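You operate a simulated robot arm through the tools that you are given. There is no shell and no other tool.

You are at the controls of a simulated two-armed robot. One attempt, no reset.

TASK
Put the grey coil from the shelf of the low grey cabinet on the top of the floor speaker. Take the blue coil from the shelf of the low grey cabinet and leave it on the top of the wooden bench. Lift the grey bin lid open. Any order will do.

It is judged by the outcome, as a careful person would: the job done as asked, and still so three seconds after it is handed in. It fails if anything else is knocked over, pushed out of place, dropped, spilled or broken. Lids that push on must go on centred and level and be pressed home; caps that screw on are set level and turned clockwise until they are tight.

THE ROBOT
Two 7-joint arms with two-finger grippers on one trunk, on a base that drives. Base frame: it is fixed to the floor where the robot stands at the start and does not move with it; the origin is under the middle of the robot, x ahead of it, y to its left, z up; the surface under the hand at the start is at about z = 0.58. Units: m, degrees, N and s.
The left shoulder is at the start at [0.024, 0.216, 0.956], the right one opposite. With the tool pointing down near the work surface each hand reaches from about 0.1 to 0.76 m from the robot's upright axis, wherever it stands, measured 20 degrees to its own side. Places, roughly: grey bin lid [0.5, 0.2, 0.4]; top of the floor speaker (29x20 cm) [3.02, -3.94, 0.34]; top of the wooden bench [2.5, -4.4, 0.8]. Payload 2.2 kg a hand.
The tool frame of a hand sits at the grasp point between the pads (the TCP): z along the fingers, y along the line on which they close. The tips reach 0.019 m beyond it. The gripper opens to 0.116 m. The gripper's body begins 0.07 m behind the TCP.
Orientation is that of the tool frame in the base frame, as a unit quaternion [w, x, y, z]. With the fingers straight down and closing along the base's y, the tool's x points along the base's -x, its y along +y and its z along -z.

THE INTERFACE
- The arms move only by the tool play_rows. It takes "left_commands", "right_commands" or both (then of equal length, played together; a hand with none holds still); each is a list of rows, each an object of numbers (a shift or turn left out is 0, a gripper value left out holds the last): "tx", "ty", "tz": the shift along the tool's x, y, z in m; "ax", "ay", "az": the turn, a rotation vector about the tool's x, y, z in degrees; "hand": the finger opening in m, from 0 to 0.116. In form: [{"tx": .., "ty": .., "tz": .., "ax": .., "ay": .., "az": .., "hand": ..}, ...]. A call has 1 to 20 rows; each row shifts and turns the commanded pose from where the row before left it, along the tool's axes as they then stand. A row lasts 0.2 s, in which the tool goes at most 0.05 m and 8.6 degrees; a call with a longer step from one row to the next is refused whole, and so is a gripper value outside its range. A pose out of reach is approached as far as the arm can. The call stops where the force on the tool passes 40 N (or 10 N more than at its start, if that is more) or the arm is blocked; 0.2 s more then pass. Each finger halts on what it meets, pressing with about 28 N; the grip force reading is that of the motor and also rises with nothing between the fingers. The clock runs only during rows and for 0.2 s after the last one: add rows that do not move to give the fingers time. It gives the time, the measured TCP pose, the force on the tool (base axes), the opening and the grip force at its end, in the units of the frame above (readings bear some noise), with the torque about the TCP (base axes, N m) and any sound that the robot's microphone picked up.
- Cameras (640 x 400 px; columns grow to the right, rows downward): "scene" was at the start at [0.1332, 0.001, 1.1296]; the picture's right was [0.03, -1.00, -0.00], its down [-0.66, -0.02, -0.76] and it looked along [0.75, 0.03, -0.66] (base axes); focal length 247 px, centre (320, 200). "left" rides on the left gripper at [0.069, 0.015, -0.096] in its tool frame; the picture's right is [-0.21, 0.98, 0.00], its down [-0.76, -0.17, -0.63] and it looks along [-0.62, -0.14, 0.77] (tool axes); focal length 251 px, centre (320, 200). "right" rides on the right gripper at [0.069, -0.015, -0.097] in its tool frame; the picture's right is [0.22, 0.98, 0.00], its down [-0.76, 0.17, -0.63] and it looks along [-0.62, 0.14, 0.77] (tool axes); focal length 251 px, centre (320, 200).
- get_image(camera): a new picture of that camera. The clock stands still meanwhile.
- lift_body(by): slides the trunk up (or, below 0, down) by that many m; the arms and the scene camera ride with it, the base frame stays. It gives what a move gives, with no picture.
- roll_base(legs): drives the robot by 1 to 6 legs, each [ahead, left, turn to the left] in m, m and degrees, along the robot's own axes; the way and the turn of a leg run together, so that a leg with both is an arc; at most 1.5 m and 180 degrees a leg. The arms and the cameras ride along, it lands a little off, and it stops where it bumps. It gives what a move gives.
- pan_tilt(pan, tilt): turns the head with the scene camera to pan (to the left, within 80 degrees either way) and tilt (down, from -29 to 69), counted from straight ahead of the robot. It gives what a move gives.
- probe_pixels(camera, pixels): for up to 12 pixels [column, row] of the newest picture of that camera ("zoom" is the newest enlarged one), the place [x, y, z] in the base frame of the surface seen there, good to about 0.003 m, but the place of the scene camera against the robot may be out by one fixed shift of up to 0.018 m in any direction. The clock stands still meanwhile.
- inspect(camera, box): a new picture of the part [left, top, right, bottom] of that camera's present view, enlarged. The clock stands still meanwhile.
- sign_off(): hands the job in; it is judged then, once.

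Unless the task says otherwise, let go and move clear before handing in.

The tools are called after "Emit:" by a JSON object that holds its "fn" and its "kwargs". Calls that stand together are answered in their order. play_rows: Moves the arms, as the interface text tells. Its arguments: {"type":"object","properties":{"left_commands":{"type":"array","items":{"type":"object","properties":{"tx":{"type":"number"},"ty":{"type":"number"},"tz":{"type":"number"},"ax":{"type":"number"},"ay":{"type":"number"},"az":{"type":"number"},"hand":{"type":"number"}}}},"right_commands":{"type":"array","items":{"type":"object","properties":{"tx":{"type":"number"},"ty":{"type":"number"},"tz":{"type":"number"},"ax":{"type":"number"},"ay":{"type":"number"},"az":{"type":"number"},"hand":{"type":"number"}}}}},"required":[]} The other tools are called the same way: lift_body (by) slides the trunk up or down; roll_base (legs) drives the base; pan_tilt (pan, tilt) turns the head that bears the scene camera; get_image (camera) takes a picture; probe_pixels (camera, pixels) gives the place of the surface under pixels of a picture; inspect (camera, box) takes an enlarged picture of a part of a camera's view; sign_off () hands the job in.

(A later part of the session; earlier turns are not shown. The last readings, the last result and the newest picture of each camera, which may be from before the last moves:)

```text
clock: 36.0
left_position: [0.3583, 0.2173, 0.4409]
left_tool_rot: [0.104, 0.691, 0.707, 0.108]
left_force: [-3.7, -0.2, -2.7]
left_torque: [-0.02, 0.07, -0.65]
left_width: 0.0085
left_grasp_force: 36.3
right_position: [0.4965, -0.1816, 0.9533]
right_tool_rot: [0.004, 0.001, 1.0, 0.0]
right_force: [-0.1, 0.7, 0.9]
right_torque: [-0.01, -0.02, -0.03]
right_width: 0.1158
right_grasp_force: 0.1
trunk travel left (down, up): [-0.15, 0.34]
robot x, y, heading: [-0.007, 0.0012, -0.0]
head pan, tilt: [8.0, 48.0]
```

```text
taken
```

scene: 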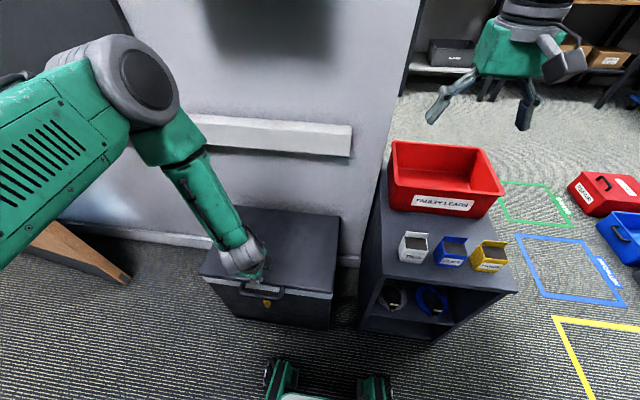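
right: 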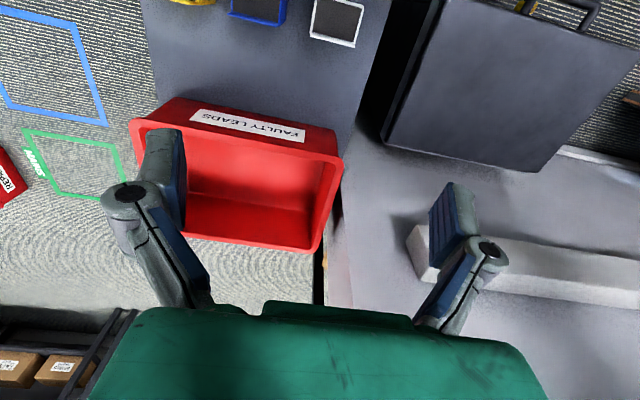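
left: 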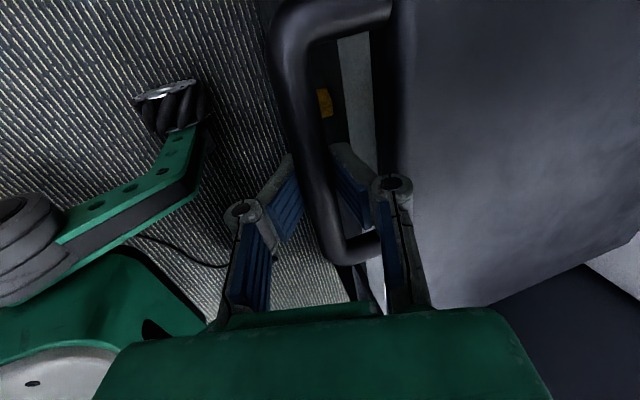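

The fingers hold the bar (36 N). Lifting along the arc to about 24° and checking.

Emit:
{"fn": "play_rows", "kwargs": {"left_commands": [{"ty": 0.0077, "tz": -0.0201}, {"ty": 0.0077, "tz": -0.0201}, {"ty": 0.0105, "tz": -0.0188}, {"ty": 0.0104, "tz": -0.0188}, {"ty": 0.013, "tz": -0.0172}, {"ty": 0.013, "tz": -0.0172}, {}]}}

Emit:
{"fn": "get_image", "kwargs": {"camera": "left"}}

```text
clock: 37.4
left_position: [0.3893, 0.2178, 0.5652]
left_tool_rot: [0.116, 0.69, 0.705, 0.117]
left_force: [23.5, -13.8, -12.8]
left_torque: [1.24, 0.01, -0.23]
left_width: 0.0064
left_grasp_force: 34.7
right_position: [0.4953, -0.1827, 0.9551]
right_tool_rot: [0.008, 0.0, 1.0, 0.0]
right_force: [-0.6, -0.1, 0.2]
right_torque: [-0.01, -0.08, -0.01]
right_width: 0.1159
right_grasp_force: 0.0
trunk travel left (down, up): [-0.15, 0.34]
robot x, y, heading: [0.0011, 0.0013, -0.1]
head pan, tilt: [8.0, 48.0]
stopped in row 6 (left hand): the force on the tool passed its limit at 45 N (the readings are from after the stop); the commanded pose is now the measured one
```

```text
taken
```

left: 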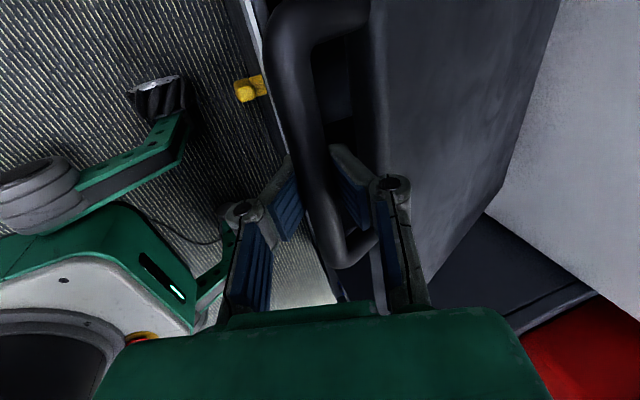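

The lid is at about 23°, but the radial pull shows my arc radius is a bit long. I'll ease 5 mm toward the hinge and read the force.

Emit:
{"fn": "play_rows", "kwargs": {"left_commands": [{"ty": 0.0038, "tz": 0.0032, "tx": -0.002}, {}]}}

```text
clock: 38.0
left_position: [0.3877, 0.2166, 0.5627]
left_tool_rot: [0.111, 0.69, 0.706, 0.114]
left_force: [2.3, -0.5, -4.6]
left_torque: [0.02, 0.01, -0.78]
left_width: 0.006
left_grasp_force: 34.4
right_position: [0.4942, -0.1824, 0.9544]
right_tool_rot: [0.007, 0.001, 1.0, 0.001]
right_force: [0.9, 0.4, -0.2]
right_torque: [-0.05, -0.02, -0.02]
right_width: 0.1161
right_grasp_force: 0.0
trunk travel left (down, up): [-0.15, 0.34]
robot x, y, heading: [-0.0036, 0.0029, -0.5]
head pan, tilt: [8.0, 48.0]
```

Forces dropped to a few newtons; the refined hinge is about (0.655, 0.434). Continuing the arc to about 44°.

Emit:
{"fn": "play_rows", "kwargs": {"left_commands": [{"ty": 0.0118, "tz": -0.0109}, {"ty": 0.0117, "tz": -0.0109}, {"ty": 0.0125, "tz": -0.0093}, {"ty": 0.0124, "tz": -0.0093}, {"ty": 0.0134, "tz": -0.008}, {"ty": 0.0134, "tz": -0.0079}, {}]}}

Emit:
{"fn": "get_image", "kwargs": {"camera": "left"}}

```text
clock: 39.6
left_position: [0.4417, 0.2182, 0.6397]
left_tool_rot: [0.113, 0.689, 0.706, 0.116]
left_force: [-2.1, -14.9, -0.2]
left_torque: [0.11, -0.03, -0.63]
left_width: 0.006
left_grasp_force: 32.1
right_position: [0.4948, -0.1836, 0.9531]
right_tool_rot: [0.007, 0.001, 1.0, 0.0]
right_force: [-0.2, -0.3, 0.2]
right_torque: [0.02, 0.0, 0.01]
right_width: 0.1159
right_grasp_force: 0.0
trunk travel left (down, up): [-0.15, 0.34]
robot x, y, heading: [-0.0037, -0.0026, -0.2]
head pan, tilt: [8.0, 48.0]
```

```text
taken
```

left: 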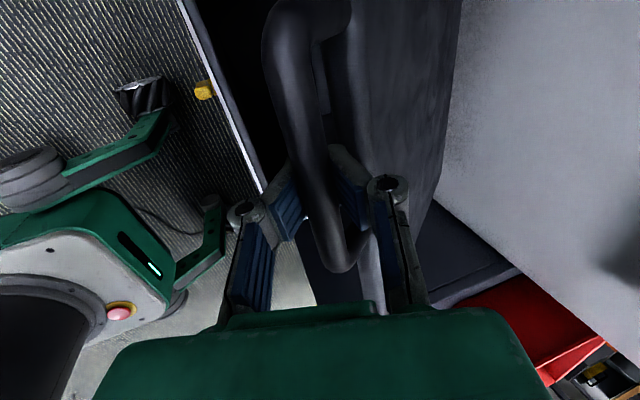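

The lid is at 44° and follows well. Continuing to about 68° with a small y relief.

Emit:
{"fn": "play_rows", "kwargs": {"left_commands": [{"ty": 0.0141, "tz": -0.0065, "tx": -0.002}, {"ty": 0.0141, "tz": -0.0065}, {"ty": 0.0147, "tz": -0.005}, {"ty": 0.0147, "tz": -0.005}, {"ty": 0.0152, "tz": -0.0034}, {"ty": 0.0151, "tz": -0.0034}, {"ty": 0.0155, "tz": -0.0018}, {"ty": 0.0154, "tz": -0.0019}, {}]}}

Emit:
{"fn": "get_image", "kwargs": {"camera": "left"}}

Emit:
{"fn": "get_image", "kwargs": {"camera": "scene"}}

```text
clock: 41.6
left_position: [0.545, 0.2182, 0.7089]
left_tool_rot: [0.113, 0.69, 0.706, 0.114]
left_force: [-1.2, -14.1, -0.2]
left_torque: [0.37, 0.02, -0.78]
left_width: 0.006
left_grasp_force: 29.0
right_position: [0.4948, -0.1858, 0.9536]
right_tool_rot: [0.007, 0.001, 1.0, 0.0]
right_force: [0.6, -0.1, 0.9]
right_torque: [0.0, 0.0, 0.0]
right_width: 0.1159
right_grasp_force: 0.1
trunk travel left (down, up): [-0.15, 0.34]
robot x, y, heading: [-0.005, 0.0025, 0.0]
head pan, tilt: [8.0, 48.0]
```

```text
taken
```

left: 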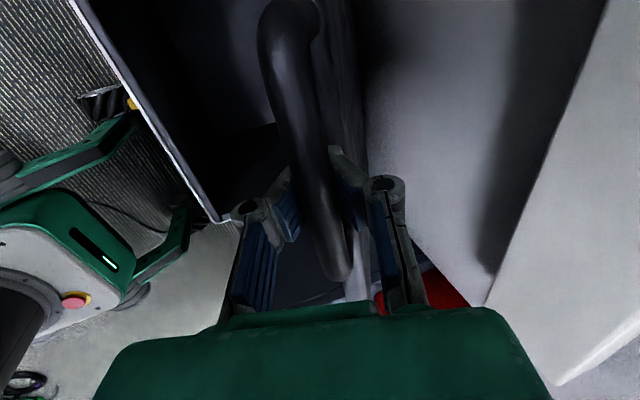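

```text
taken
```

scene: 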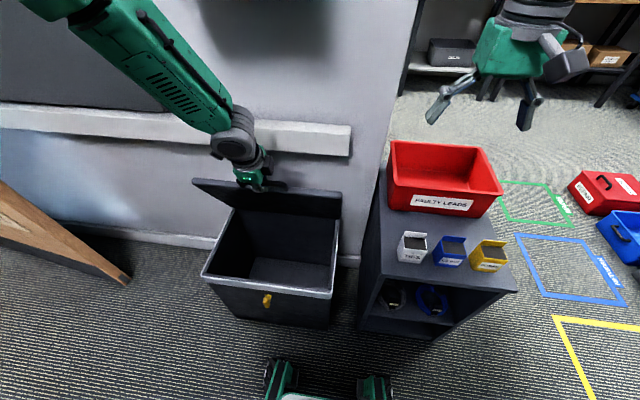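

The lid is at 68° and the bin is visibly open. Before going further I'll tilt the hand forward about 25° around the bar so the gripper body clears the wall rail.

Emit:
{"fn": "play_rows", "kwargs": {"left_commands": [{"ax": -5, "tx": -0.002}, {"ax": -5}, {"ax": -5}, {"ax": -5}, {"ax": -5}, {}]}}

```text
clock: 43.0
left_position: [0.5449, 0.2181, 0.707]
left_tool_rot: [0.259, 0.649, 0.665, 0.264]
left_force: [3.1, 5.4, -9.1]
left_torque: [0.09, -0.07, -0.08]
left_width: 0.0062
left_grasp_force: 28.8
right_position: [0.4953, -0.1809, 0.955]
right_tool_rot: [0.007, 0.0, 1.0, -0.001]
right_force: [-0.5, 0.2, -0.3]
right_torque: [0.0, 0.02, 0.01]
right_width: 0.1159
right_grasp_force: 0.1
trunk travel left (down, up): [-0.15, 0.34]
robot x, y, heading: [-0.0063, 0.0011, -0.1]
head pan, tilt: [8.0, 48.0]
```

The tilt is now 43°. Moving on to about 85° in small steps, still watching force.

Emit:
{"fn": "play_rows", "kwargs": {"left_commands": [{"ty": 0.0142, "tz": 0.0065}, {"ty": 0.0141, "tz": 0.0064}, {"ty": 0.0134, "tz": 0.0079}, {"ty": 0.0134, "tz": 0.0078}, {"ty": 0.0105, "tz": 0.0076}, {"ty": 0.0105, "tz": 0.0076}, {}]}}

Emit:
{"fn": "get_image", "kwargs": {"camera": "left"}}

Emit:
{"fn": "get_image", "kwargs": {"camera": "scene"}}

```text
clock: 44.6
left_position: [0.6305, 0.2192, 0.7297]
left_tool_rot: [0.259, 0.648, 0.666, 0.265]
left_force: [-0.7, 0.0, 0.1]
left_torque: [-0.02, 0.02, -0.02]
left_width: 0.0
left_grasp_force: 28.6
right_position: [0.4941, -0.182, 0.9553]
right_tool_rot: [0.007, 0.001, 1.0, 0.0]
right_force: [-0.4, -0.5, 0.4]
right_torque: [0.01, -0.01, 0.02]
right_width: 0.1163
right_grasp_force: 0.1
trunk travel left (down, up): [-0.15, 0.34]
robot x, y, heading: [-0.0049, -0.0023, -0.3]
head pan, tilt: [8.0, 48.0]
```

```text
taken
```

left: 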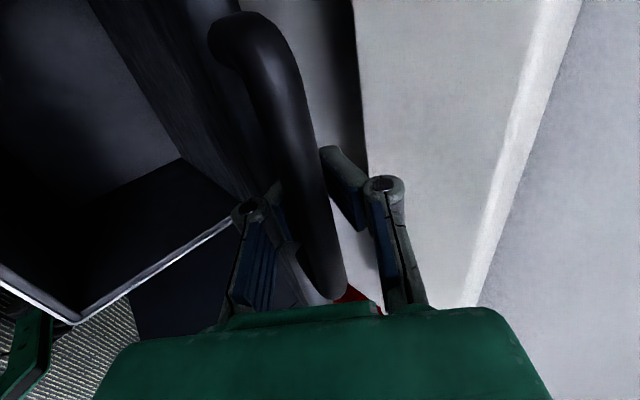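

```text
taken
```

scene: 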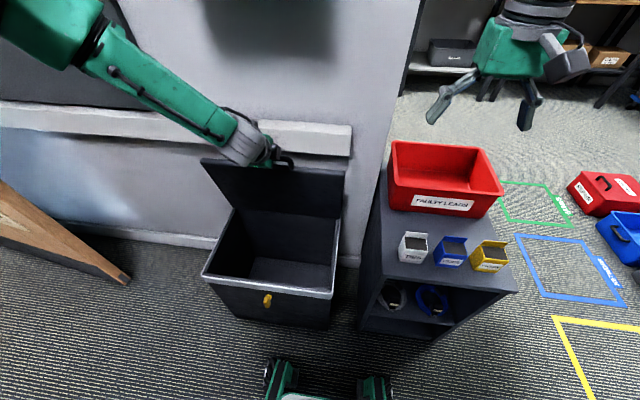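

The grip reading is 0 width and near-zero force, yet the lid still stands; I need to see how it's resting. Zooming in.

Emit:
{"fn": "inspect", "kwargs": {"camera": "scene", "box": [190, 110, 360, 220]}}

Emit:
{"fn": "probe_pixels", "kwargs": {"camera": "scene", "pixels": [[210, 165], [335, 175], [238, 208], [335, 212], [285, 160], [300, 190], [240, 190]]}}

Emit:
{"fn": "probe_pixels", "kwargs": {"camera": "left", "pixels": [[240, 40], [275, 100], [300, 170], [325, 250], [170, 100], [210, 130], [380, 60], [400, 120]]}}

```text
3.64 times, centred on (275, 165) of scene
```

zoom: 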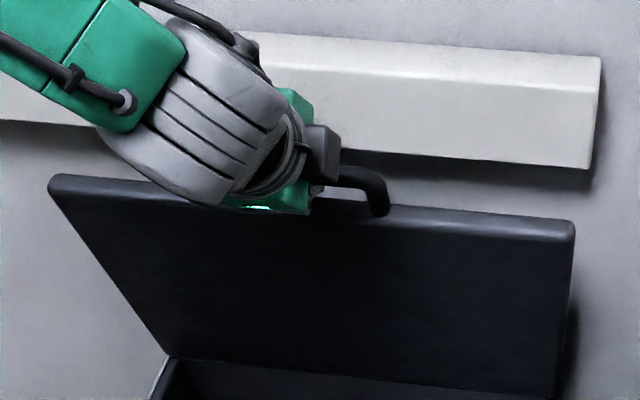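

```text
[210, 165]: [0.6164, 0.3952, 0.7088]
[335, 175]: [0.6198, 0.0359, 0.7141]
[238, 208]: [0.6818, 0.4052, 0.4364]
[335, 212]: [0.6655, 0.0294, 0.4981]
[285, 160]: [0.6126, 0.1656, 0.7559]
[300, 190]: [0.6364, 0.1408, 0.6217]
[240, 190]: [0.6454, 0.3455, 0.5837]
```

```text
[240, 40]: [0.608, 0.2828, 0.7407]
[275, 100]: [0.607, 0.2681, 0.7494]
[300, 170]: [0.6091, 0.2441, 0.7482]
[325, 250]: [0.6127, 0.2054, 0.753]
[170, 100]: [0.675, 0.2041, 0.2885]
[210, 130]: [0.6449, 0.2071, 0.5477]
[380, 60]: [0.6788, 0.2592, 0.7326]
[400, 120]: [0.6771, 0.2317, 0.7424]
```

The lid stands near 77° with the bar caught behind the closed pads (bar ≈(0.615,0.745)). I'll open the fingers slightly, still caging the bar, to see whether the lid holds by itself.

Emit:
{"fn": "play_rows", "kwargs": {"left_commands": [{"hand": 0.03}, {}, {}, {}]}}

Emit:
{"fn": "get_image", "kwargs": {"camera": "left"}}

Emit:
{"fn": "inspect", "kwargs": {"camera": "scene", "box": [190, 110, 360, 220]}}

Emit:
{"fn": "probe_pixels", "kwargs": {"camera": "scene", "pixels": [[210, 165], [335, 175], [300, 190], [240, 190]]}}

```text
clock: 45.6
left_position: [0.6302, 0.2185, 0.7299]
left_tool_rot: [0.258, 0.65, 0.665, 0.264]
left_force: [0.0, 1.6, 4.6]
left_torque: [0.07, -0.01, 0.01]
left_width: 0.0361
left_grasp_force: 0.0
right_position: [0.494, -0.1815, 0.9546]
right_tool_rot: [0.006, 0.001, 1.0, -0.001]
right_force: [-0.2, -0.5, -0.3]
right_torque: [0.0, -0.02, -0.02]
right_width: 0.116
right_grasp_force: 0.1
trunk travel left (down, up): [-0.15, 0.34]
robot x, y, heading: [-0.003, -0.0025, -0.3]
head pan, tilt: [8.0, 48.0]
```

```text
taken
```

left: 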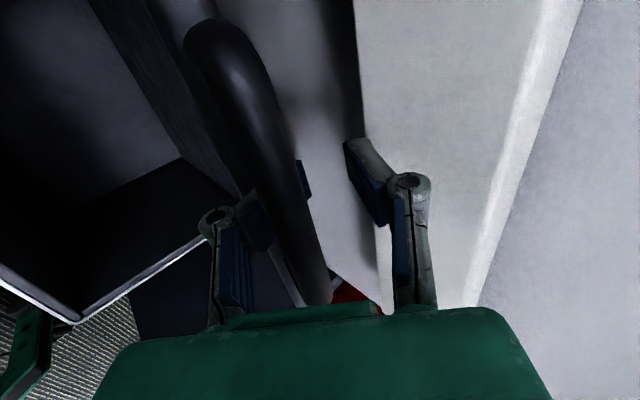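

```text
3.64 times, centred on (275, 165) of scene
```

zoom: 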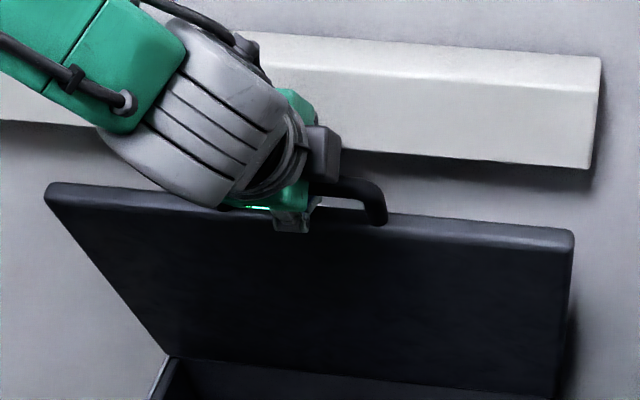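

```text
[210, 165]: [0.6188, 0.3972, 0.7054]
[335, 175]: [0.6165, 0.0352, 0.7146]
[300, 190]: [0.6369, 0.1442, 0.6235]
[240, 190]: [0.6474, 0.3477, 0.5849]
```

The lid leans on the left fingers, so it has no friction hold. I'll bring the closed right hand in to y≈0.06 in front of the lid's inner face, to push it on past vertical.

Emit:
{"fn": "play_rows", "kwargs": {"right_commands": [{"ty": 0.048, "tx": -0.01, "hand": 0.0}, {"ty": 0.048, "tx": -0.01}, {"ty": 0.048, "tx": -0.01}, {"ty": 0.048, "tx": -0.01}, {"ty": 0.048, "tx": 0.0}, {"ay": -7, "tz": 0.03}, {"ay": -7, "tz": 0.03}, {"ay": -6, "tz": 0.03}, {}]}}

Emit:
{"fn": "get_image", "kwargs": {"camera": "scene"}}

Emit:
{"fn": "get_image", "kwargs": {"camera": "right"}}

```text
clock: 47.8
left_position: [0.6276, 0.2201, 0.7304]
left_tool_rot: [0.259, 0.648, 0.665, 0.265]
left_force: [1.6, -0.4, -6.5]
left_torque: [0.21, -0.39, 0.11]
left_width: 0.035
left_grasp_force: 0.4
right_position: [0.567, 0.0325, 0.8894]
right_tool_rot: [0.181, 0.04, 0.982, 0.03]
right_force: [-0.6, -0.1, -0.3]
right_torque: [0.01, 0.0, 0.01]
right_width: 0.0
right_grasp_force: 27.7
trunk travel left (down, up): [-0.15, 0.34]
robot x, y, heading: [-0.005, 0.0007, -0.1]
head pan, tilt: [8.0, 48.0]
stopped in row 9 (right hand): the arm was blocked; the commanded pose is now the measured one
```

```text
taken
```

scene: 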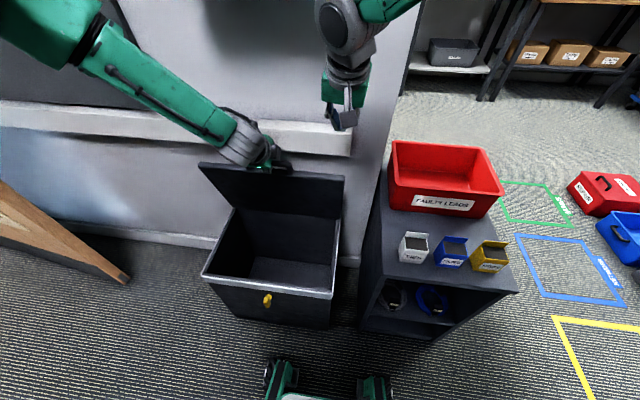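

```text
taken
```

right: 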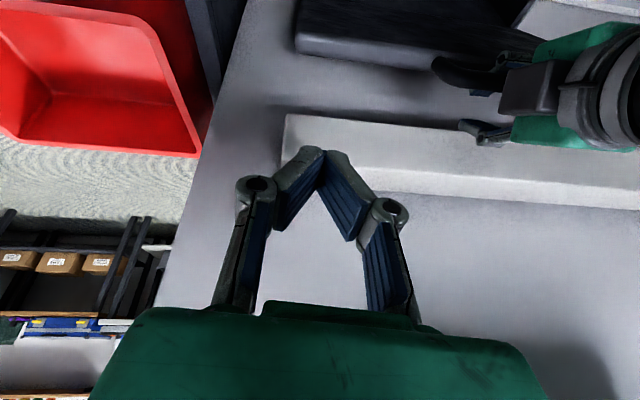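

The right arm reports being blocked near y=0.03; I can't see with what. I'll tilt the head up to check the arms.

Emit:
{"fn": "pan_tilt", "kwargs": {"pan": 0, "tilt": 10}}

Emit:
{"fn": "get_image", "kwargs": {"camera": "scene"}}

```text
clock: 48.9
left_position: [0.6277, 0.2189, 0.7306]
left_tool_rot: [0.26, 0.648, 0.665, 0.265]
left_force: [2.5, 1.7, -12.7]
left_torque: [0.26, -0.59, -0.05]
left_width: 0.0355
left_grasp_force: 0.6
right_position: [0.5676, 0.0352, 0.8925]
right_tool_rot: [0.184, 0.039, 0.982, 0.031]
right_force: [0.7, -0.4, -0.1]
right_torque: [-0.04, 0.02, -0.02]
right_width: 0.0002
right_grasp_force: 27.9
trunk travel left (down, up): [-0.15, 0.34]
robot x, y, heading: [-0.0016, -0.0013, 0.0]
head pan, tilt: [0.0, 10.0]
```

```text
taken
```

scene: 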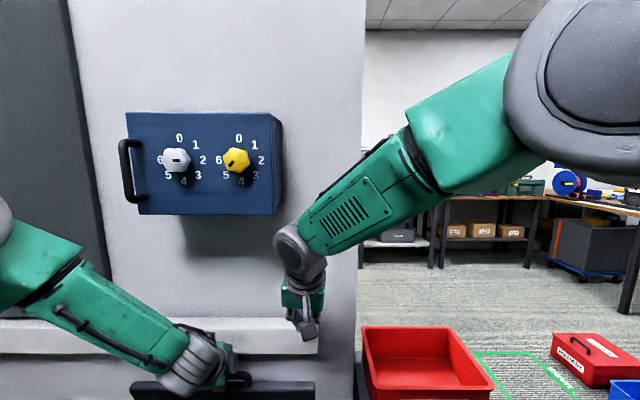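

There's a blue control box on the wall just above the right wrist near (280,210); I'll probe whether the wrist is touching it or the wall.

Emit:
{"fn": "probe_pixels", "kwargs": {"camera": "scene", "pixels": [[200, 205], [275, 205], [282, 180], [262, 205], [345, 210], [290, 240], [310, 270], [325, 260], [300, 310], [340, 300], [130, 170], [300, 335]]}}

```text
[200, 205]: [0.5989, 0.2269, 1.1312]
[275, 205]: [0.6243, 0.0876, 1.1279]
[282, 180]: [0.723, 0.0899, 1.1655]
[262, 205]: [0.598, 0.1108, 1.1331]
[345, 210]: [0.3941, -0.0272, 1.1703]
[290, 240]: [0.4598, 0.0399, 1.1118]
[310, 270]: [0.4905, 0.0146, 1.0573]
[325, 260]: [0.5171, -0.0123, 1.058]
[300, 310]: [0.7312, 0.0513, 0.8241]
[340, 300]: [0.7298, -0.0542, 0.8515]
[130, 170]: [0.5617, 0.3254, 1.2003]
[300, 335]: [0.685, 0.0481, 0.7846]
```

The box (front x≈0.60, bottom z≈1.13) is near but the wrist seems clear of it; probably the arm is at its own limit crossing over. I'll lower the right hand from here, without going further left.

Emit:
{"fn": "play_rows", "kwargs": {"right_commands": [{"tz": 0.03}, {"tz": 0.03}, {"tz": 0.03}, {}]}}

Emit:
{"fn": "get_image", "kwargs": {"camera": "right"}}

```text
clock: 49.9
left_position: [0.628, 0.2195, 0.731]
left_tool_rot: [0.26, 0.648, 0.665, 0.265]
left_force: [4.3, 2.6, -13.8]
left_torque: [0.26, -0.61, -0.14]
left_width: 0.0348
left_grasp_force: 0.7
right_position: [0.609, 0.0266, 0.8138]
right_tool_rot: [0.182, 0.056, 0.981, 0.041]
right_force: [0.0, 0.1, 0.2]
right_torque: [-0.01, -0.02, -0.02]
right_width: 0.0
right_grasp_force: 28.0
trunk travel left (down, up): [-0.15, 0.34]
robot x, y, heading: [-0.0045, -0.001, -0.1]
head pan, tilt: [0.0, 10.0]
```

```text
taken
```

right: 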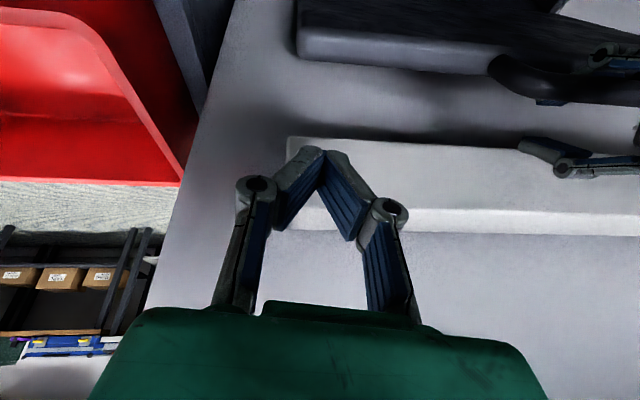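

The right hand is above the lid's top edge at x 0.609. I'll back it off in x, lower it to z≈0.68, and nudge it to y≈0.05.

Emit:
{"fn": "play_rows", "kwargs": {"right_commands": [{"tx": 0.03, "tz": -0.011, "ty": 0.005}, {"tx": 0.03, "tz": -0.011, "ty": 0.005}, {"tx": 0.016, "tz": 0.041, "ty": 0.005}, {"tx": 0.016, "tz": 0.041, "ty": 0.005}, {"tx": 0.016, "tz": 0.041}, {}]}}

Emit:
{"fn": "get_image", "kwargs": {"camera": "right"}}

```text
clock: 51.3
left_position: [0.6288, 0.2195, 0.7312]
left_tool_rot: [0.259, 0.649, 0.664, 0.265]
left_force: [4.2, 3.0, -10.7]
left_torque: [0.25, -0.61, -0.15]
left_width: 0.0346
left_grasp_force: 0.0
right_position: [0.5371, 0.0734, 0.6784]
right_tool_rot: [0.183, 0.039, 0.982, 0.029]
right_force: [0.6, 1.4, 1.6]
right_torque: [0.01, -0.01, 0.0]
right_width: 0.0001
right_grasp_force: 28.4
trunk travel left (down, up): [-0.15, 0.34]
robot x, y, heading: [-0.0047, -0.0016, -0.1]
head pan, tilt: [0.0, 10.0]
```

```text
taken
```

right: 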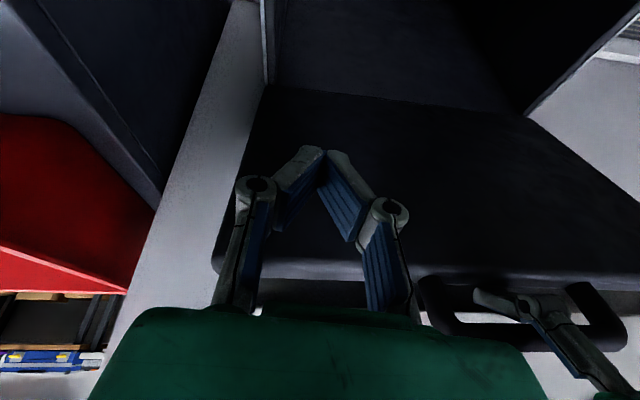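

The right hand faces the lid's inner face (dark panel ahead of its fingers). I'll push forward slowly until contact, lifting the lid off the left finger.

Emit:
{"fn": "play_rows", "kwargs": {"right_commands": [{"tx": -0.0186, "tz": 0.0072}, {"tx": -0.0186, "tz": 0.0072}, {"tx": -0.0186, "tz": 0.0072}, {"tx": -0.014, "tz": 0.0054}, {"tx": -0.0093, "tz": 0.0036}, {}]}}

Emit:
{"fn": "get_image", "kwargs": {"camera": "left"}}

Emit:
{"fn": "get_image", "kwargs": {"camera": "right"}}

```text
clock: 52.7
left_position: [0.6276, 0.2181, 0.7372]
left_tool_rot: [0.261, 0.647, 0.664, 0.268]
left_force: [10.2, -1.5, 7.3]
left_torque: [0.22, 0.23, -0.03]
left_width: 0.0327
left_grasp_force: 1.4
right_position: [0.6178, 0.0663, 0.6737]
right_tool_rot: [0.182, 0.035, 0.982, 0.03]
right_force: [-15.5, -0.8, -6.3]
right_torque: [-0.07, 0.19, 0.09]
right_width: 0.0
right_grasp_force: 27.9
trunk travel left (down, up): [-0.15, 0.34]
robot x, y, heading: [-0.0032, -0.0019, -0.2]
head pan, tilt: [0.0, 10.0]
```

```text
taken
```

left: 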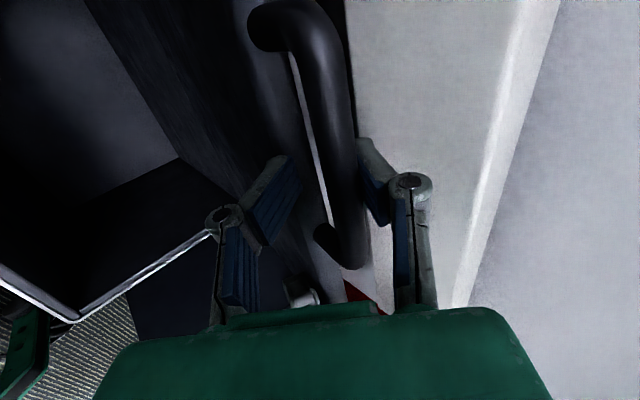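

```text
taken
```

right: 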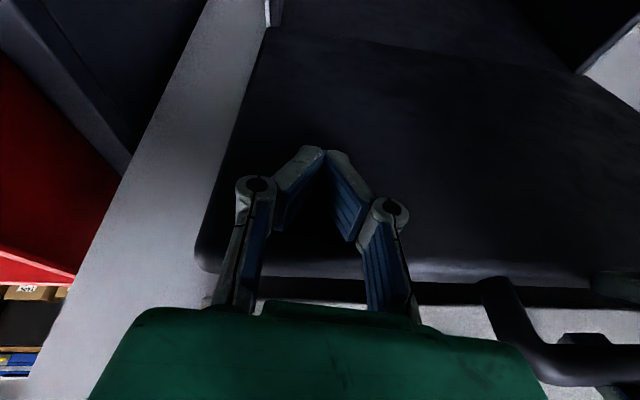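

The right hand now carries the lid and the bar leans on the left's upper finger. I'll ease the right back a hair and pull the left hand straight back off the bar.

Emit:
{"fn": "play_rows", "kwargs": {"left_commands": [{}, {"tz": -0.015}, {"tz": -0.02}, {"tz": -0.03}, {"tz": -0.04}, {"tz": -0.04}, {}], "right_commands": [{"tx": 0.0056, "tz": -0.0022}, {}, {}, {}, {}, {}, {}]}}

Emit:
{"fn": "get_image", "kwargs": {"camera": "left"}}

Emit:
{"fn": "get_image", "kwargs": {"camera": "right"}}

```text
clock: 54.3
left_position: [0.5254, 0.2175, 0.834]
left_tool_rot: [0.26, 0.648, 0.664, 0.267]
left_force: [0.3, 0.5, 0.8]
left_torque: [0.0, 0.03, 0.01]
left_width: 0.0299
left_grasp_force: 0.1
right_position: [0.6155, 0.0672, 0.6762]
right_tool_rot: [0.184, 0.037, 0.982, 0.03]
right_force: [-0.6, -0.1, -0.5]
right_torque: [-0.02, -0.05, 0.0]
right_width: 0.0
right_grasp_force: 27.7
trunk travel left (down, up): [-0.15, 0.34]
robot x, y, heading: [-0.0039, -0.0027, -0.1]
head pan, tilt: [0.0, 10.0]
```

```text
taken
```

left: 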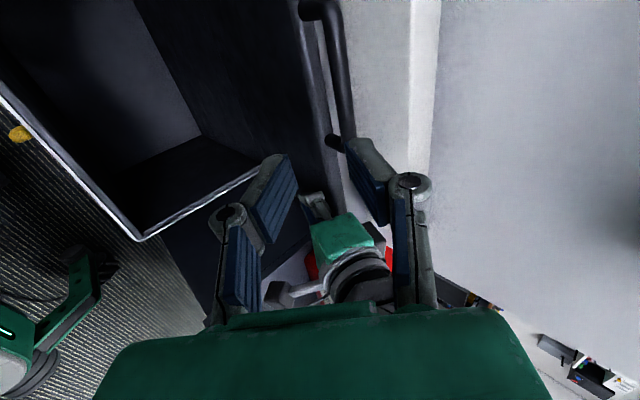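

```text
taken
```

right: 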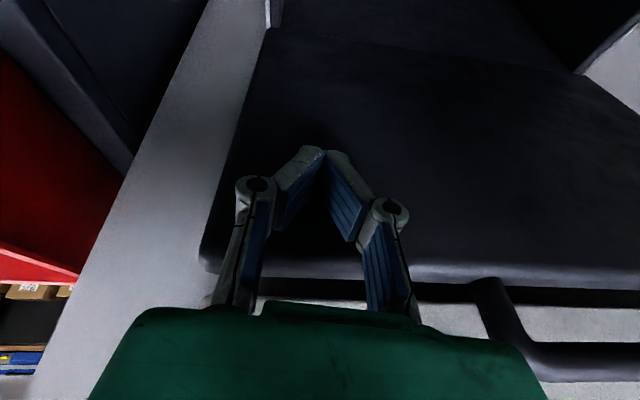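

The left hand is clear and the lid rests on the right fingertips with almost no force. Now pushing the lid further back in small steps until it stops.

Emit:
{"fn": "play_rows", "kwargs": {"right_commands": [{"tx": -0.0093, "tz": 0.0036}, {"tx": -0.0093, "tz": 0.0036}, {"tx": -0.0093, "tz": 0.0036}, {}]}}

Emit:
{"fn": "get_image", "kwargs": {"camera": "right"}}

Emit:
{"fn": "get_image", "kwargs": {"camera": "left"}}

```text
clock: 55.3
left_position: [0.5248, 0.217, 0.8349]
left_tool_rot: [0.26, 0.648, 0.665, 0.265]
left_force: [0.1, -0.5, -0.6]
left_torque: [0.0, 0.03, 0.01]
left_width: 0.0301
left_grasp_force: 0.0
right_position: [0.6434, 0.0665, 0.6762]
right_tool_rot: [0.183, 0.036, 0.982, 0.03]
right_force: [-0.6, -0.2, -0.8]
right_torque: [0.0, 0.05, -0.02]
right_width: 0.0
right_grasp_force: 27.4
trunk travel left (down, up): [-0.15, 0.34]
robot x, y, heading: [-0.0028, 0.0018, -0.2]
head pan, tilt: [0.0, 10.0]
```

```text
taken
```

right: 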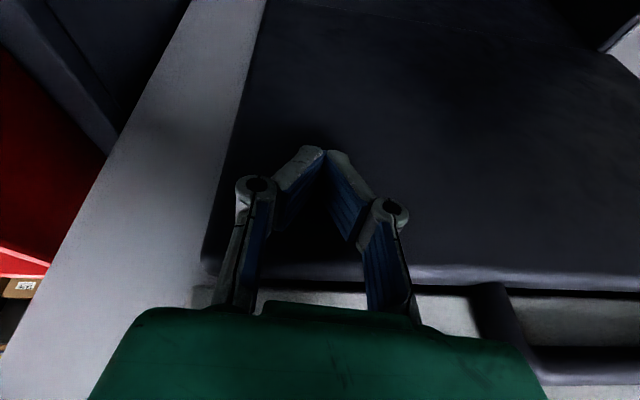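

```text
taken
```

left: 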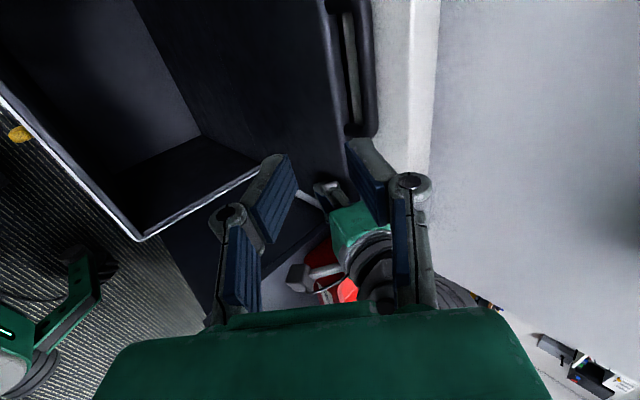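

No resistance yet; the lid is about vertical. Continuing in small steps.

Emit:
{"fn": "play_rows", "kwargs": {"right_commands": [{"tx": -0.0047, "tz": 0.0018}, {"tx": -0.0047, "tz": 0.0018}, {"tx": -0.0047, "tz": 0.0018}, {"tx": -0.0047, "tz": 0.0018}, {}]}}

Emit:
{"fn": "get_image", "kwargs": {"camera": "left"}}

```text
clock: 55.9
left_position: [0.5217, 0.2152, 0.8365]
left_tool_rot: [0.26, 0.649, 0.663, 0.267]
left_force: [0.9, -0.4, 0.3]
left_torque: [-0.02, -0.01, 0.01]
left_width: 0.0299
left_grasp_force: 0.0
right_position: [0.6458, 0.0666, 0.6729]
right_tool_rot: [0.176, 0.036, 0.983, 0.029]
right_force: [-10.4, -2.4, 4.5]
right_torque: [0.01, 0.12, 0.03]
right_width: 0.0002
right_grasp_force: 27.9
trunk travel left (down, up): [-0.15, 0.34]
robot x, y, heading: [-0.0079, -0.0015, -0.2]
head pan, tilt: [0.0, 10.0]
stopped in row 3 (right hand): the force on the tool passed its limit at 44 N (the readings are from after the stop); the commanded pose is now the measured one
```

```text
taken
```

left: 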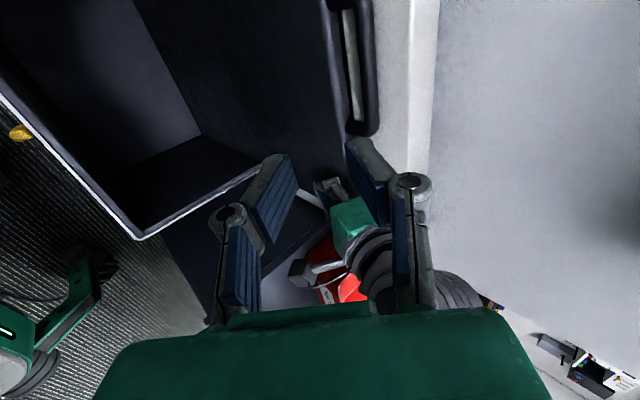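

The lid is now hard against its stop (44 N as the bar met the rail). I'll back the right hand off 2 cm slowly and see whether the lid stays.

Emit:
{"fn": "play_rows", "kwargs": {"right_commands": [{"tx": 0.0093, "tz": -0.0036}, {"tx": 0.0093, "tz": -0.0036}, {}, {}]}}

Emit:
{"fn": "get_image", "kwargs": {"camera": "left"}}

Emit:
{"fn": "get_image", "kwargs": {"camera": "right"}}

Emit:
{"fn": "probe_pixels", "kwargs": {"camera": "left", "pixels": [[368, 80], [355, 20], [320, 100], [300, 60], [280, 100], [335, 30]]}}

```text
clock: 56.9
left_position: [0.5227, 0.2158, 0.8356]
left_tool_rot: [0.262, 0.648, 0.663, 0.267]
left_force: [0.2, -0.3, 0.6]
left_torque: [0.01, 0.0, 0.0]
left_width: 0.03
left_grasp_force: 0.1
right_position: [0.629, 0.0682, 0.6763]
right_tool_rot: [0.179, 0.036, 0.983, 0.029]
right_force: [0.2, 0.6, -0.5]
right_torque: [-0.01, -0.02, -0.01]
right_width: 0.0
right_grasp_force: 28.1
trunk travel left (down, up): [-0.15, 0.34]
robot x, y, heading: [-0.0048, 0.0025, -0.2]
head pan, tilt: [0.0, 10.0]
```

```text
taken
```

left: 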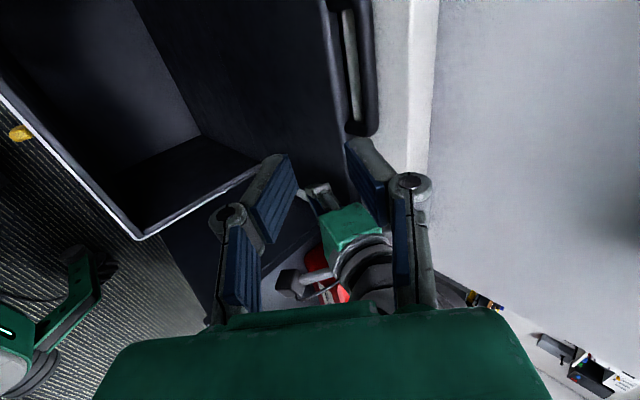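

```text
taken
```

right: 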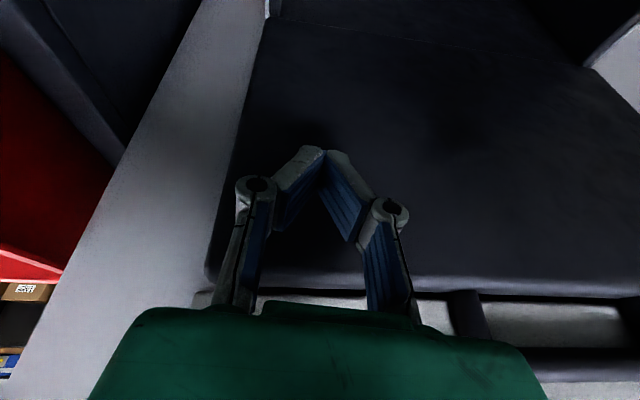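

```text
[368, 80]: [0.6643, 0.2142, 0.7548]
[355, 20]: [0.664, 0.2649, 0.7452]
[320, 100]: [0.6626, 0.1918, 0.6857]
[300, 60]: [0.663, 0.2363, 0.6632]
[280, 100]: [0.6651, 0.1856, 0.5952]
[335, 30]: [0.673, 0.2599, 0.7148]
```

The lid stands on its own at about vertical (inner face x≈0.663 at z 0.69). I'll withdraw the right hand completely, then check again.

Emit:
{"fn": "play_rows", "kwargs": {"right_commands": [{"tx": 0.03, "tz": -0.012}, {"tx": 0.04, "tz": -0.015}, {"tx": 0.04, "tz": -0.015}, {"tx": -0.01, "tz": -0.045, "ty": -0.02}, {"tx": -0.01, "tz": -0.045, "ty": -0.02}, {"tx": -0.01, "tz": -0.045, "ty": -0.02}, {"tx": -0.01, "tz": -0.045, "ty": -0.02}, {"ty": -0.045}, {"ty": -0.045}, {"ty": -0.04}], "left_commands": [{}, {}, {}, {"tz": -0.03}, {"tz": -0.03}, {"tz": -0.03}, {}, {}, {}, {}]}}

Emit:
{"fn": "pan_tilt", "kwargs": {"pan": 8, "tilt": 45}}

Emit:
{"fn": "get_image", "kwargs": {"camera": "scene"}}

```text
refused: row 4 steps farther than a row can; nothing moved
```

```text
clock: 57.9
left_position: [0.5216, 0.2163, 0.8351]
left_tool_rot: [0.26, 0.649, 0.663, 0.267]
left_force: [0.2, -0.2, 0.2]
left_torque: [0.01, 0.0, -0.04]
left_width: 0.0298
left_grasp_force: 0.1
right_position: [0.6283, 0.0676, 0.6744]
right_tool_rot: [0.178, 0.036, 0.983, 0.029]
right_force: [1.1, -0.4, 0.0]
right_torque: [-0.01, 0.01, 0.05]
right_width: 0.0002
right_grasp_force: 28.0
trunk travel left (down, up): [-0.15, 0.34]
robot x, y, heading: [-0.005, -0.0042, -0.1]
head pan, tilt: [8.0, 45.0]
```

```text
taken
```

scene: 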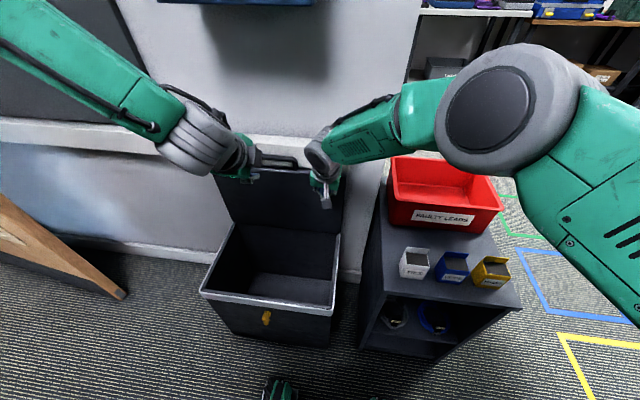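

The call was refused for an oversized step; the lid still stands. Repeating with smaller steps.

Emit:
{"fn": "play_rows", "kwargs": {"right_commands": [{"tx": 0.03, "tz": -0.012}, {"tx": 0.04, "tz": -0.015}, {"tx": 0.03, "tz": -0.012}, {"tx": -0.01, "tz": -0.045}, {"tx": -0.01, "tz": -0.045}, {"tx": -0.01, "tz": -0.045}, {"tx": -0.01, "tz": -0.045}, {"tx": -0.01, "tz": -0.045}, {"ty": -0.045}, {"ty": -0.045}, {"ty": -0.045}, {"ty": -0.045}, {}], "left_commands": [{}, {}, {}, {"tz": -0.03}, {"tz": -0.03}, {"tz": -0.03}, {}, {}, {}, {}, {}, {}, {}]}}

Emit:
{"fn": "get_image", "kwargs": {"camera": "scene"}}

```text
clock: 59.4
left_position: [0.459, 0.2144, 0.9036]
left_tool_rot: [0.262, 0.648, 0.663, 0.268]
left_force: [-0.2, 1.0, 0.0]
left_torque: [-0.03, 0.02, 0.0]
left_width: 0.0301
left_grasp_force: 0.0
right_position: [0.4577, 0.0521, 0.7262]
right_tool_rot: [0.07, 0.06, 0.995, 0.031]
right_force: [0.6, 0.3, -0.4]
right_torque: [0.01, -0.03, -0.01]
right_width: 0.0001
right_grasp_force: 28.3
trunk travel left (down, up): [-0.15, 0.34]
robot x, y, heading: [-0.0037, 0.0011, -0.1]
head pan, tilt: [8.0, 45.0]
stopped in row 7 (right hand): the arm was blocked; the commanded pose is now the measured one
```

```text
taken
```

scene: 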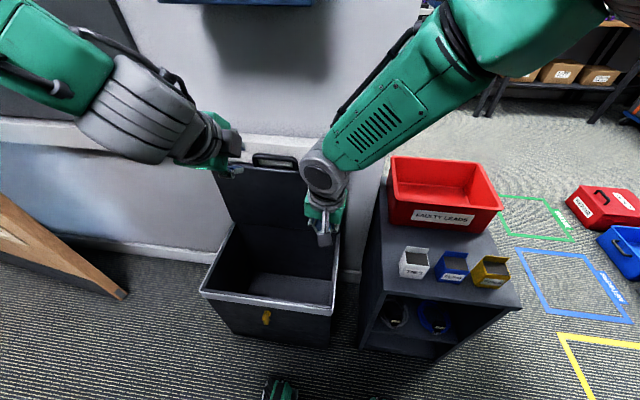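

The lid stays open. The right arm jammed while rising close to the body; I'll move it right first, then up.

Emit:
{"fn": "play_rows", "kwargs": {"right_commands": [{"ty": -0.04}, {"ty": -0.04}, {"ty": -0.04}, {"tz": -0.03}, {"tz": -0.03}, {"tz": -0.03}, {"tz": -0.03}, {}]}}

Emit:
{"fn": "get_image", "kwargs": {"camera": "scene"}}

```text
clock: 61.2
left_position: [0.4601, 0.2152, 0.901]
left_tool_rot: [0.262, 0.648, 0.663, 0.268]
left_force: [-0.2, 0.4, -1.2]
left_torque: [-0.02, 0.01, -0.01]
left_width: 0.03
left_grasp_force: 0.0
right_position: [0.4264, -0.0718, 0.8365]
right_tool_rot: [0.072, 0.056, 0.995, 0.03]
right_force: [0.7, 0.3, -0.1]
right_torque: [-0.02, 0.01, -0.03]
right_width: 0.0002
right_grasp_force: 27.9
trunk travel left (down, up): [-0.15, 0.34]
robot x, y, heading: [-0.0076, 0.0019, -0.3]
head pan, tilt: [8.0, 45.0]
```

```text
taken
```

scene: 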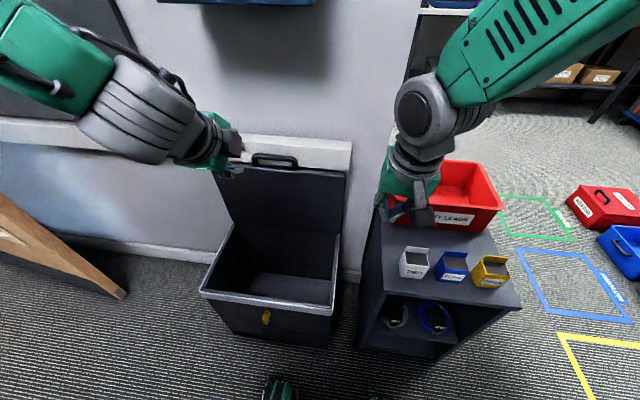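

Lid done. Now the coils: I'll zoom and probe their positions on the shelf.

Emit:
{"fn": "pan_tilt", "kwargs": {"pan": -25, "tilt": 50}}

Emit:
{"fn": "get_image", "kwargs": {"camera": "scene"}}

```text
clock: 62.2
left_position: [0.4593, 0.2134, 0.903]
left_tool_rot: [0.262, 0.648, 0.663, 0.269]
left_force: [-0.1, 0.3, 0.9]
left_torque: [-0.01, 0.0, 0.01]
left_width: 0.0301
left_grasp_force: 0.1
right_position: [0.4244, -0.0699, 0.8367]
right_tool_rot: [0.073, 0.056, 0.995, 0.03]
right_force: [-0.5, -0.2, -0.3]
right_torque: [0.01, 0.02, -0.01]
right_width: 0.0
right_grasp_force: 27.8
trunk travel left (down, up): [-0.15, 0.34]
robot x, y, heading: [-0.0058, -0.0008, 0.1]
head pan, tilt: [-25.0, 50.0]
```

```text
taken
```

scene: 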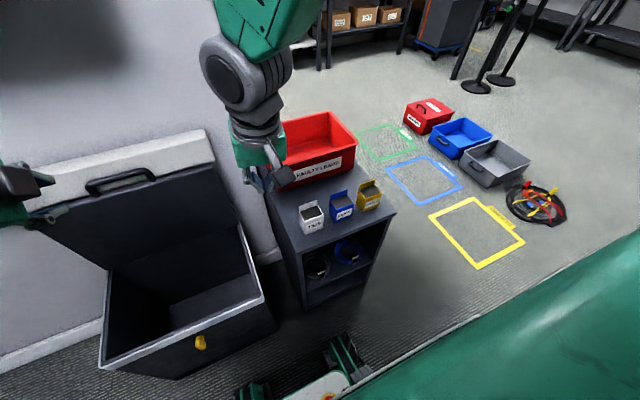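

I'll back off 8 cm and lower the trunk for a better look into the shelf.

Emit:
{"fn": "roll_base", "kwargs": {"legs": [[-0.08, 0, 0]]}}

Emit:
{"fn": "lift_body", "kwargs": {"by": -0.15}}

Emit:
{"fn": "pan_tilt", "kwargs": {"pan": -28, "tilt": 48}}

Emit:
{"fn": "get_image", "kwargs": {"camera": "scene"}}

```text
clock: 63.2
left_position: [0.3791, 0.2145, 0.9048]
left_tool_rot: [0.263, 0.647, 0.664, 0.269]
left_force: [-0.4, -0.3, -0.5]
left_torque: [0.0, 0.0, 0.02]
left_width: 0.03
left_grasp_force: 0.0
right_position: [0.3449, -0.0708, 0.838]
right_tool_rot: [0.074, 0.055, 0.995, 0.03]
right_force: [-1.0, 0.5, 0.6]
right_torque: [-0.01, -0.01, 0.01]
right_width: 0.0
right_grasp_force: 28.4
trunk travel left (down, up): [-0.15, 0.34]
robot x, y, heading: [-0.0832, -0.0014, 0.1]
head pan, tilt: [-25.0, 50.0]
```

```text
clock: 65.0
left_position: [0.3793, 0.2152, 0.7539]
left_tool_rot: [0.264, 0.647, 0.663, 0.27]
left_force: [0.5, 0.5, -0.3]
left_torque: [0.02, -0.04, 0.03]
left_width: 0.0299
left_grasp_force: 0.2
right_position: [0.3442, -0.0708, 0.6885]
right_tool_rot: [0.074, 0.055, 0.995, 0.03]
right_force: [0.1, -0.9, 0.0]
right_torque: [0.02, -0.01, -0.01]
right_width: 0.0
right_grasp_force: 27.9
trunk travel left (down, up): [0.0, 0.49]
robot x, y, heading: [-0.0797, 0.0033, 0.3]
head pan, tilt: [-25.0, 50.0]
```

```text
clock: 65.6
left_position: [0.3784, 0.2143, 0.7543]
left_tool_rot: [0.263, 0.647, 0.663, 0.269]
left_force: [0.0, 0.4, 0.8]
left_torque: [0.03, 0.02, -0.01]
left_width: 0.03
left_grasp_force: 0.1
right_position: [0.3451, -0.071, 0.6876]
right_tool_rot: [0.074, 0.055, 0.995, 0.031]
right_force: [-0.5, 0.0, 0.8]
right_torque: [0.0, -0.01, 0.01]
right_width: 0.0
right_grasp_force: 28.4
trunk travel left (down, up): [0.0, 0.49]
robot x, y, heading: [-0.0845, -0.0047, -0.1]
head pan, tilt: [-28.0, 48.0]
```

```text
taken
```

scene: 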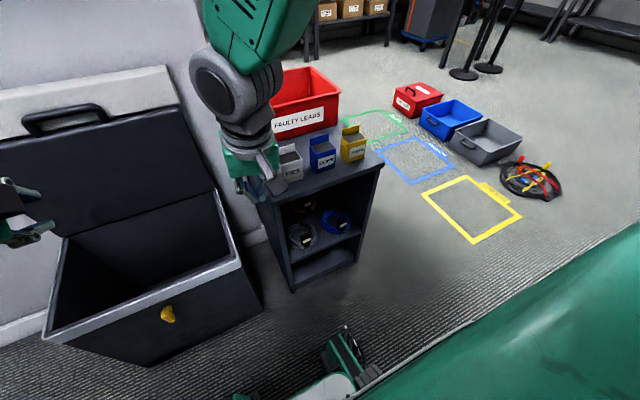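

Now the shelf interior is visible at (300–345, 200–250). Zooming in and probing.

Emit:
{"fn": "inspect", "kwargs": {"camera": "scene", "box": [265, 180, 375, 280]}}

```text
4.00 times, centred on (320, 230) of scene
```

zoom: 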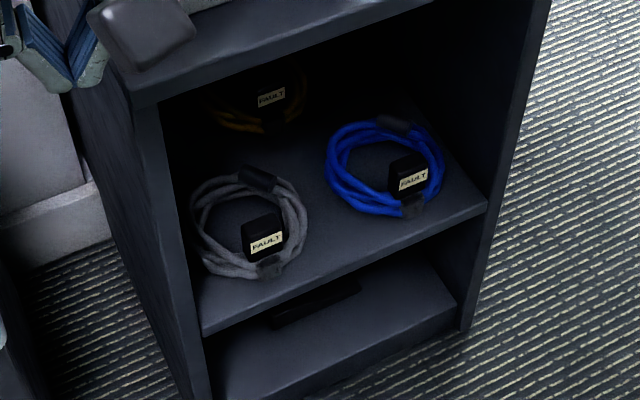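

There is also a yellow coil deeper in that must not be disturbed. Probing the grey and blue coils' ring points.

Emit:
{"fn": "probe_pixels", "kwargs": {"camera": "zoom", "pixels": [[198, 215], [299, 215], [258, 178], [235, 268], [272, 264], [260, 218], [265, 240], [225, 225], [245, 205], [204, 325], [210, 255], [290, 190]]}}

Emit:
{"fn": "probe_pixels", "kwargs": {"camera": "zoom", "pixels": [[333, 170], [437, 165], [390, 125], [365, 205], [412, 208], [405, 162], [412, 182], [372, 170], [345, 195], [484, 205], [262, 120], [165, 105]]}}

```text
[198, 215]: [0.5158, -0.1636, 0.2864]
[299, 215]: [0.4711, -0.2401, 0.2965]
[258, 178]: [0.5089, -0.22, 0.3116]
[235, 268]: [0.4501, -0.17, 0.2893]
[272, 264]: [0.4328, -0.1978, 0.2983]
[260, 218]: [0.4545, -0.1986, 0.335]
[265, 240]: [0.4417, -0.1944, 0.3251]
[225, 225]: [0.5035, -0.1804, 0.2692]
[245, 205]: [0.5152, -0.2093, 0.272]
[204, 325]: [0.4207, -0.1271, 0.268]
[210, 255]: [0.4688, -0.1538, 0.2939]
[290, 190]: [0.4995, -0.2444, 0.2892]
```

```text
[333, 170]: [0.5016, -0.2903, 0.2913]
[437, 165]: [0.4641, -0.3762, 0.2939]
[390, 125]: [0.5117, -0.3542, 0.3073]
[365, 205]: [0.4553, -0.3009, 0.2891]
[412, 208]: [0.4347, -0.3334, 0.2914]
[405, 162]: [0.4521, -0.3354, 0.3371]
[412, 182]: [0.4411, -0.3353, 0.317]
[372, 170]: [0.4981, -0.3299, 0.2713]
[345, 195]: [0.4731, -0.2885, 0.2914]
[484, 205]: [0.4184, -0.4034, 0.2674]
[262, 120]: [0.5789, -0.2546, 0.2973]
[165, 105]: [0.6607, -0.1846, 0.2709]
```

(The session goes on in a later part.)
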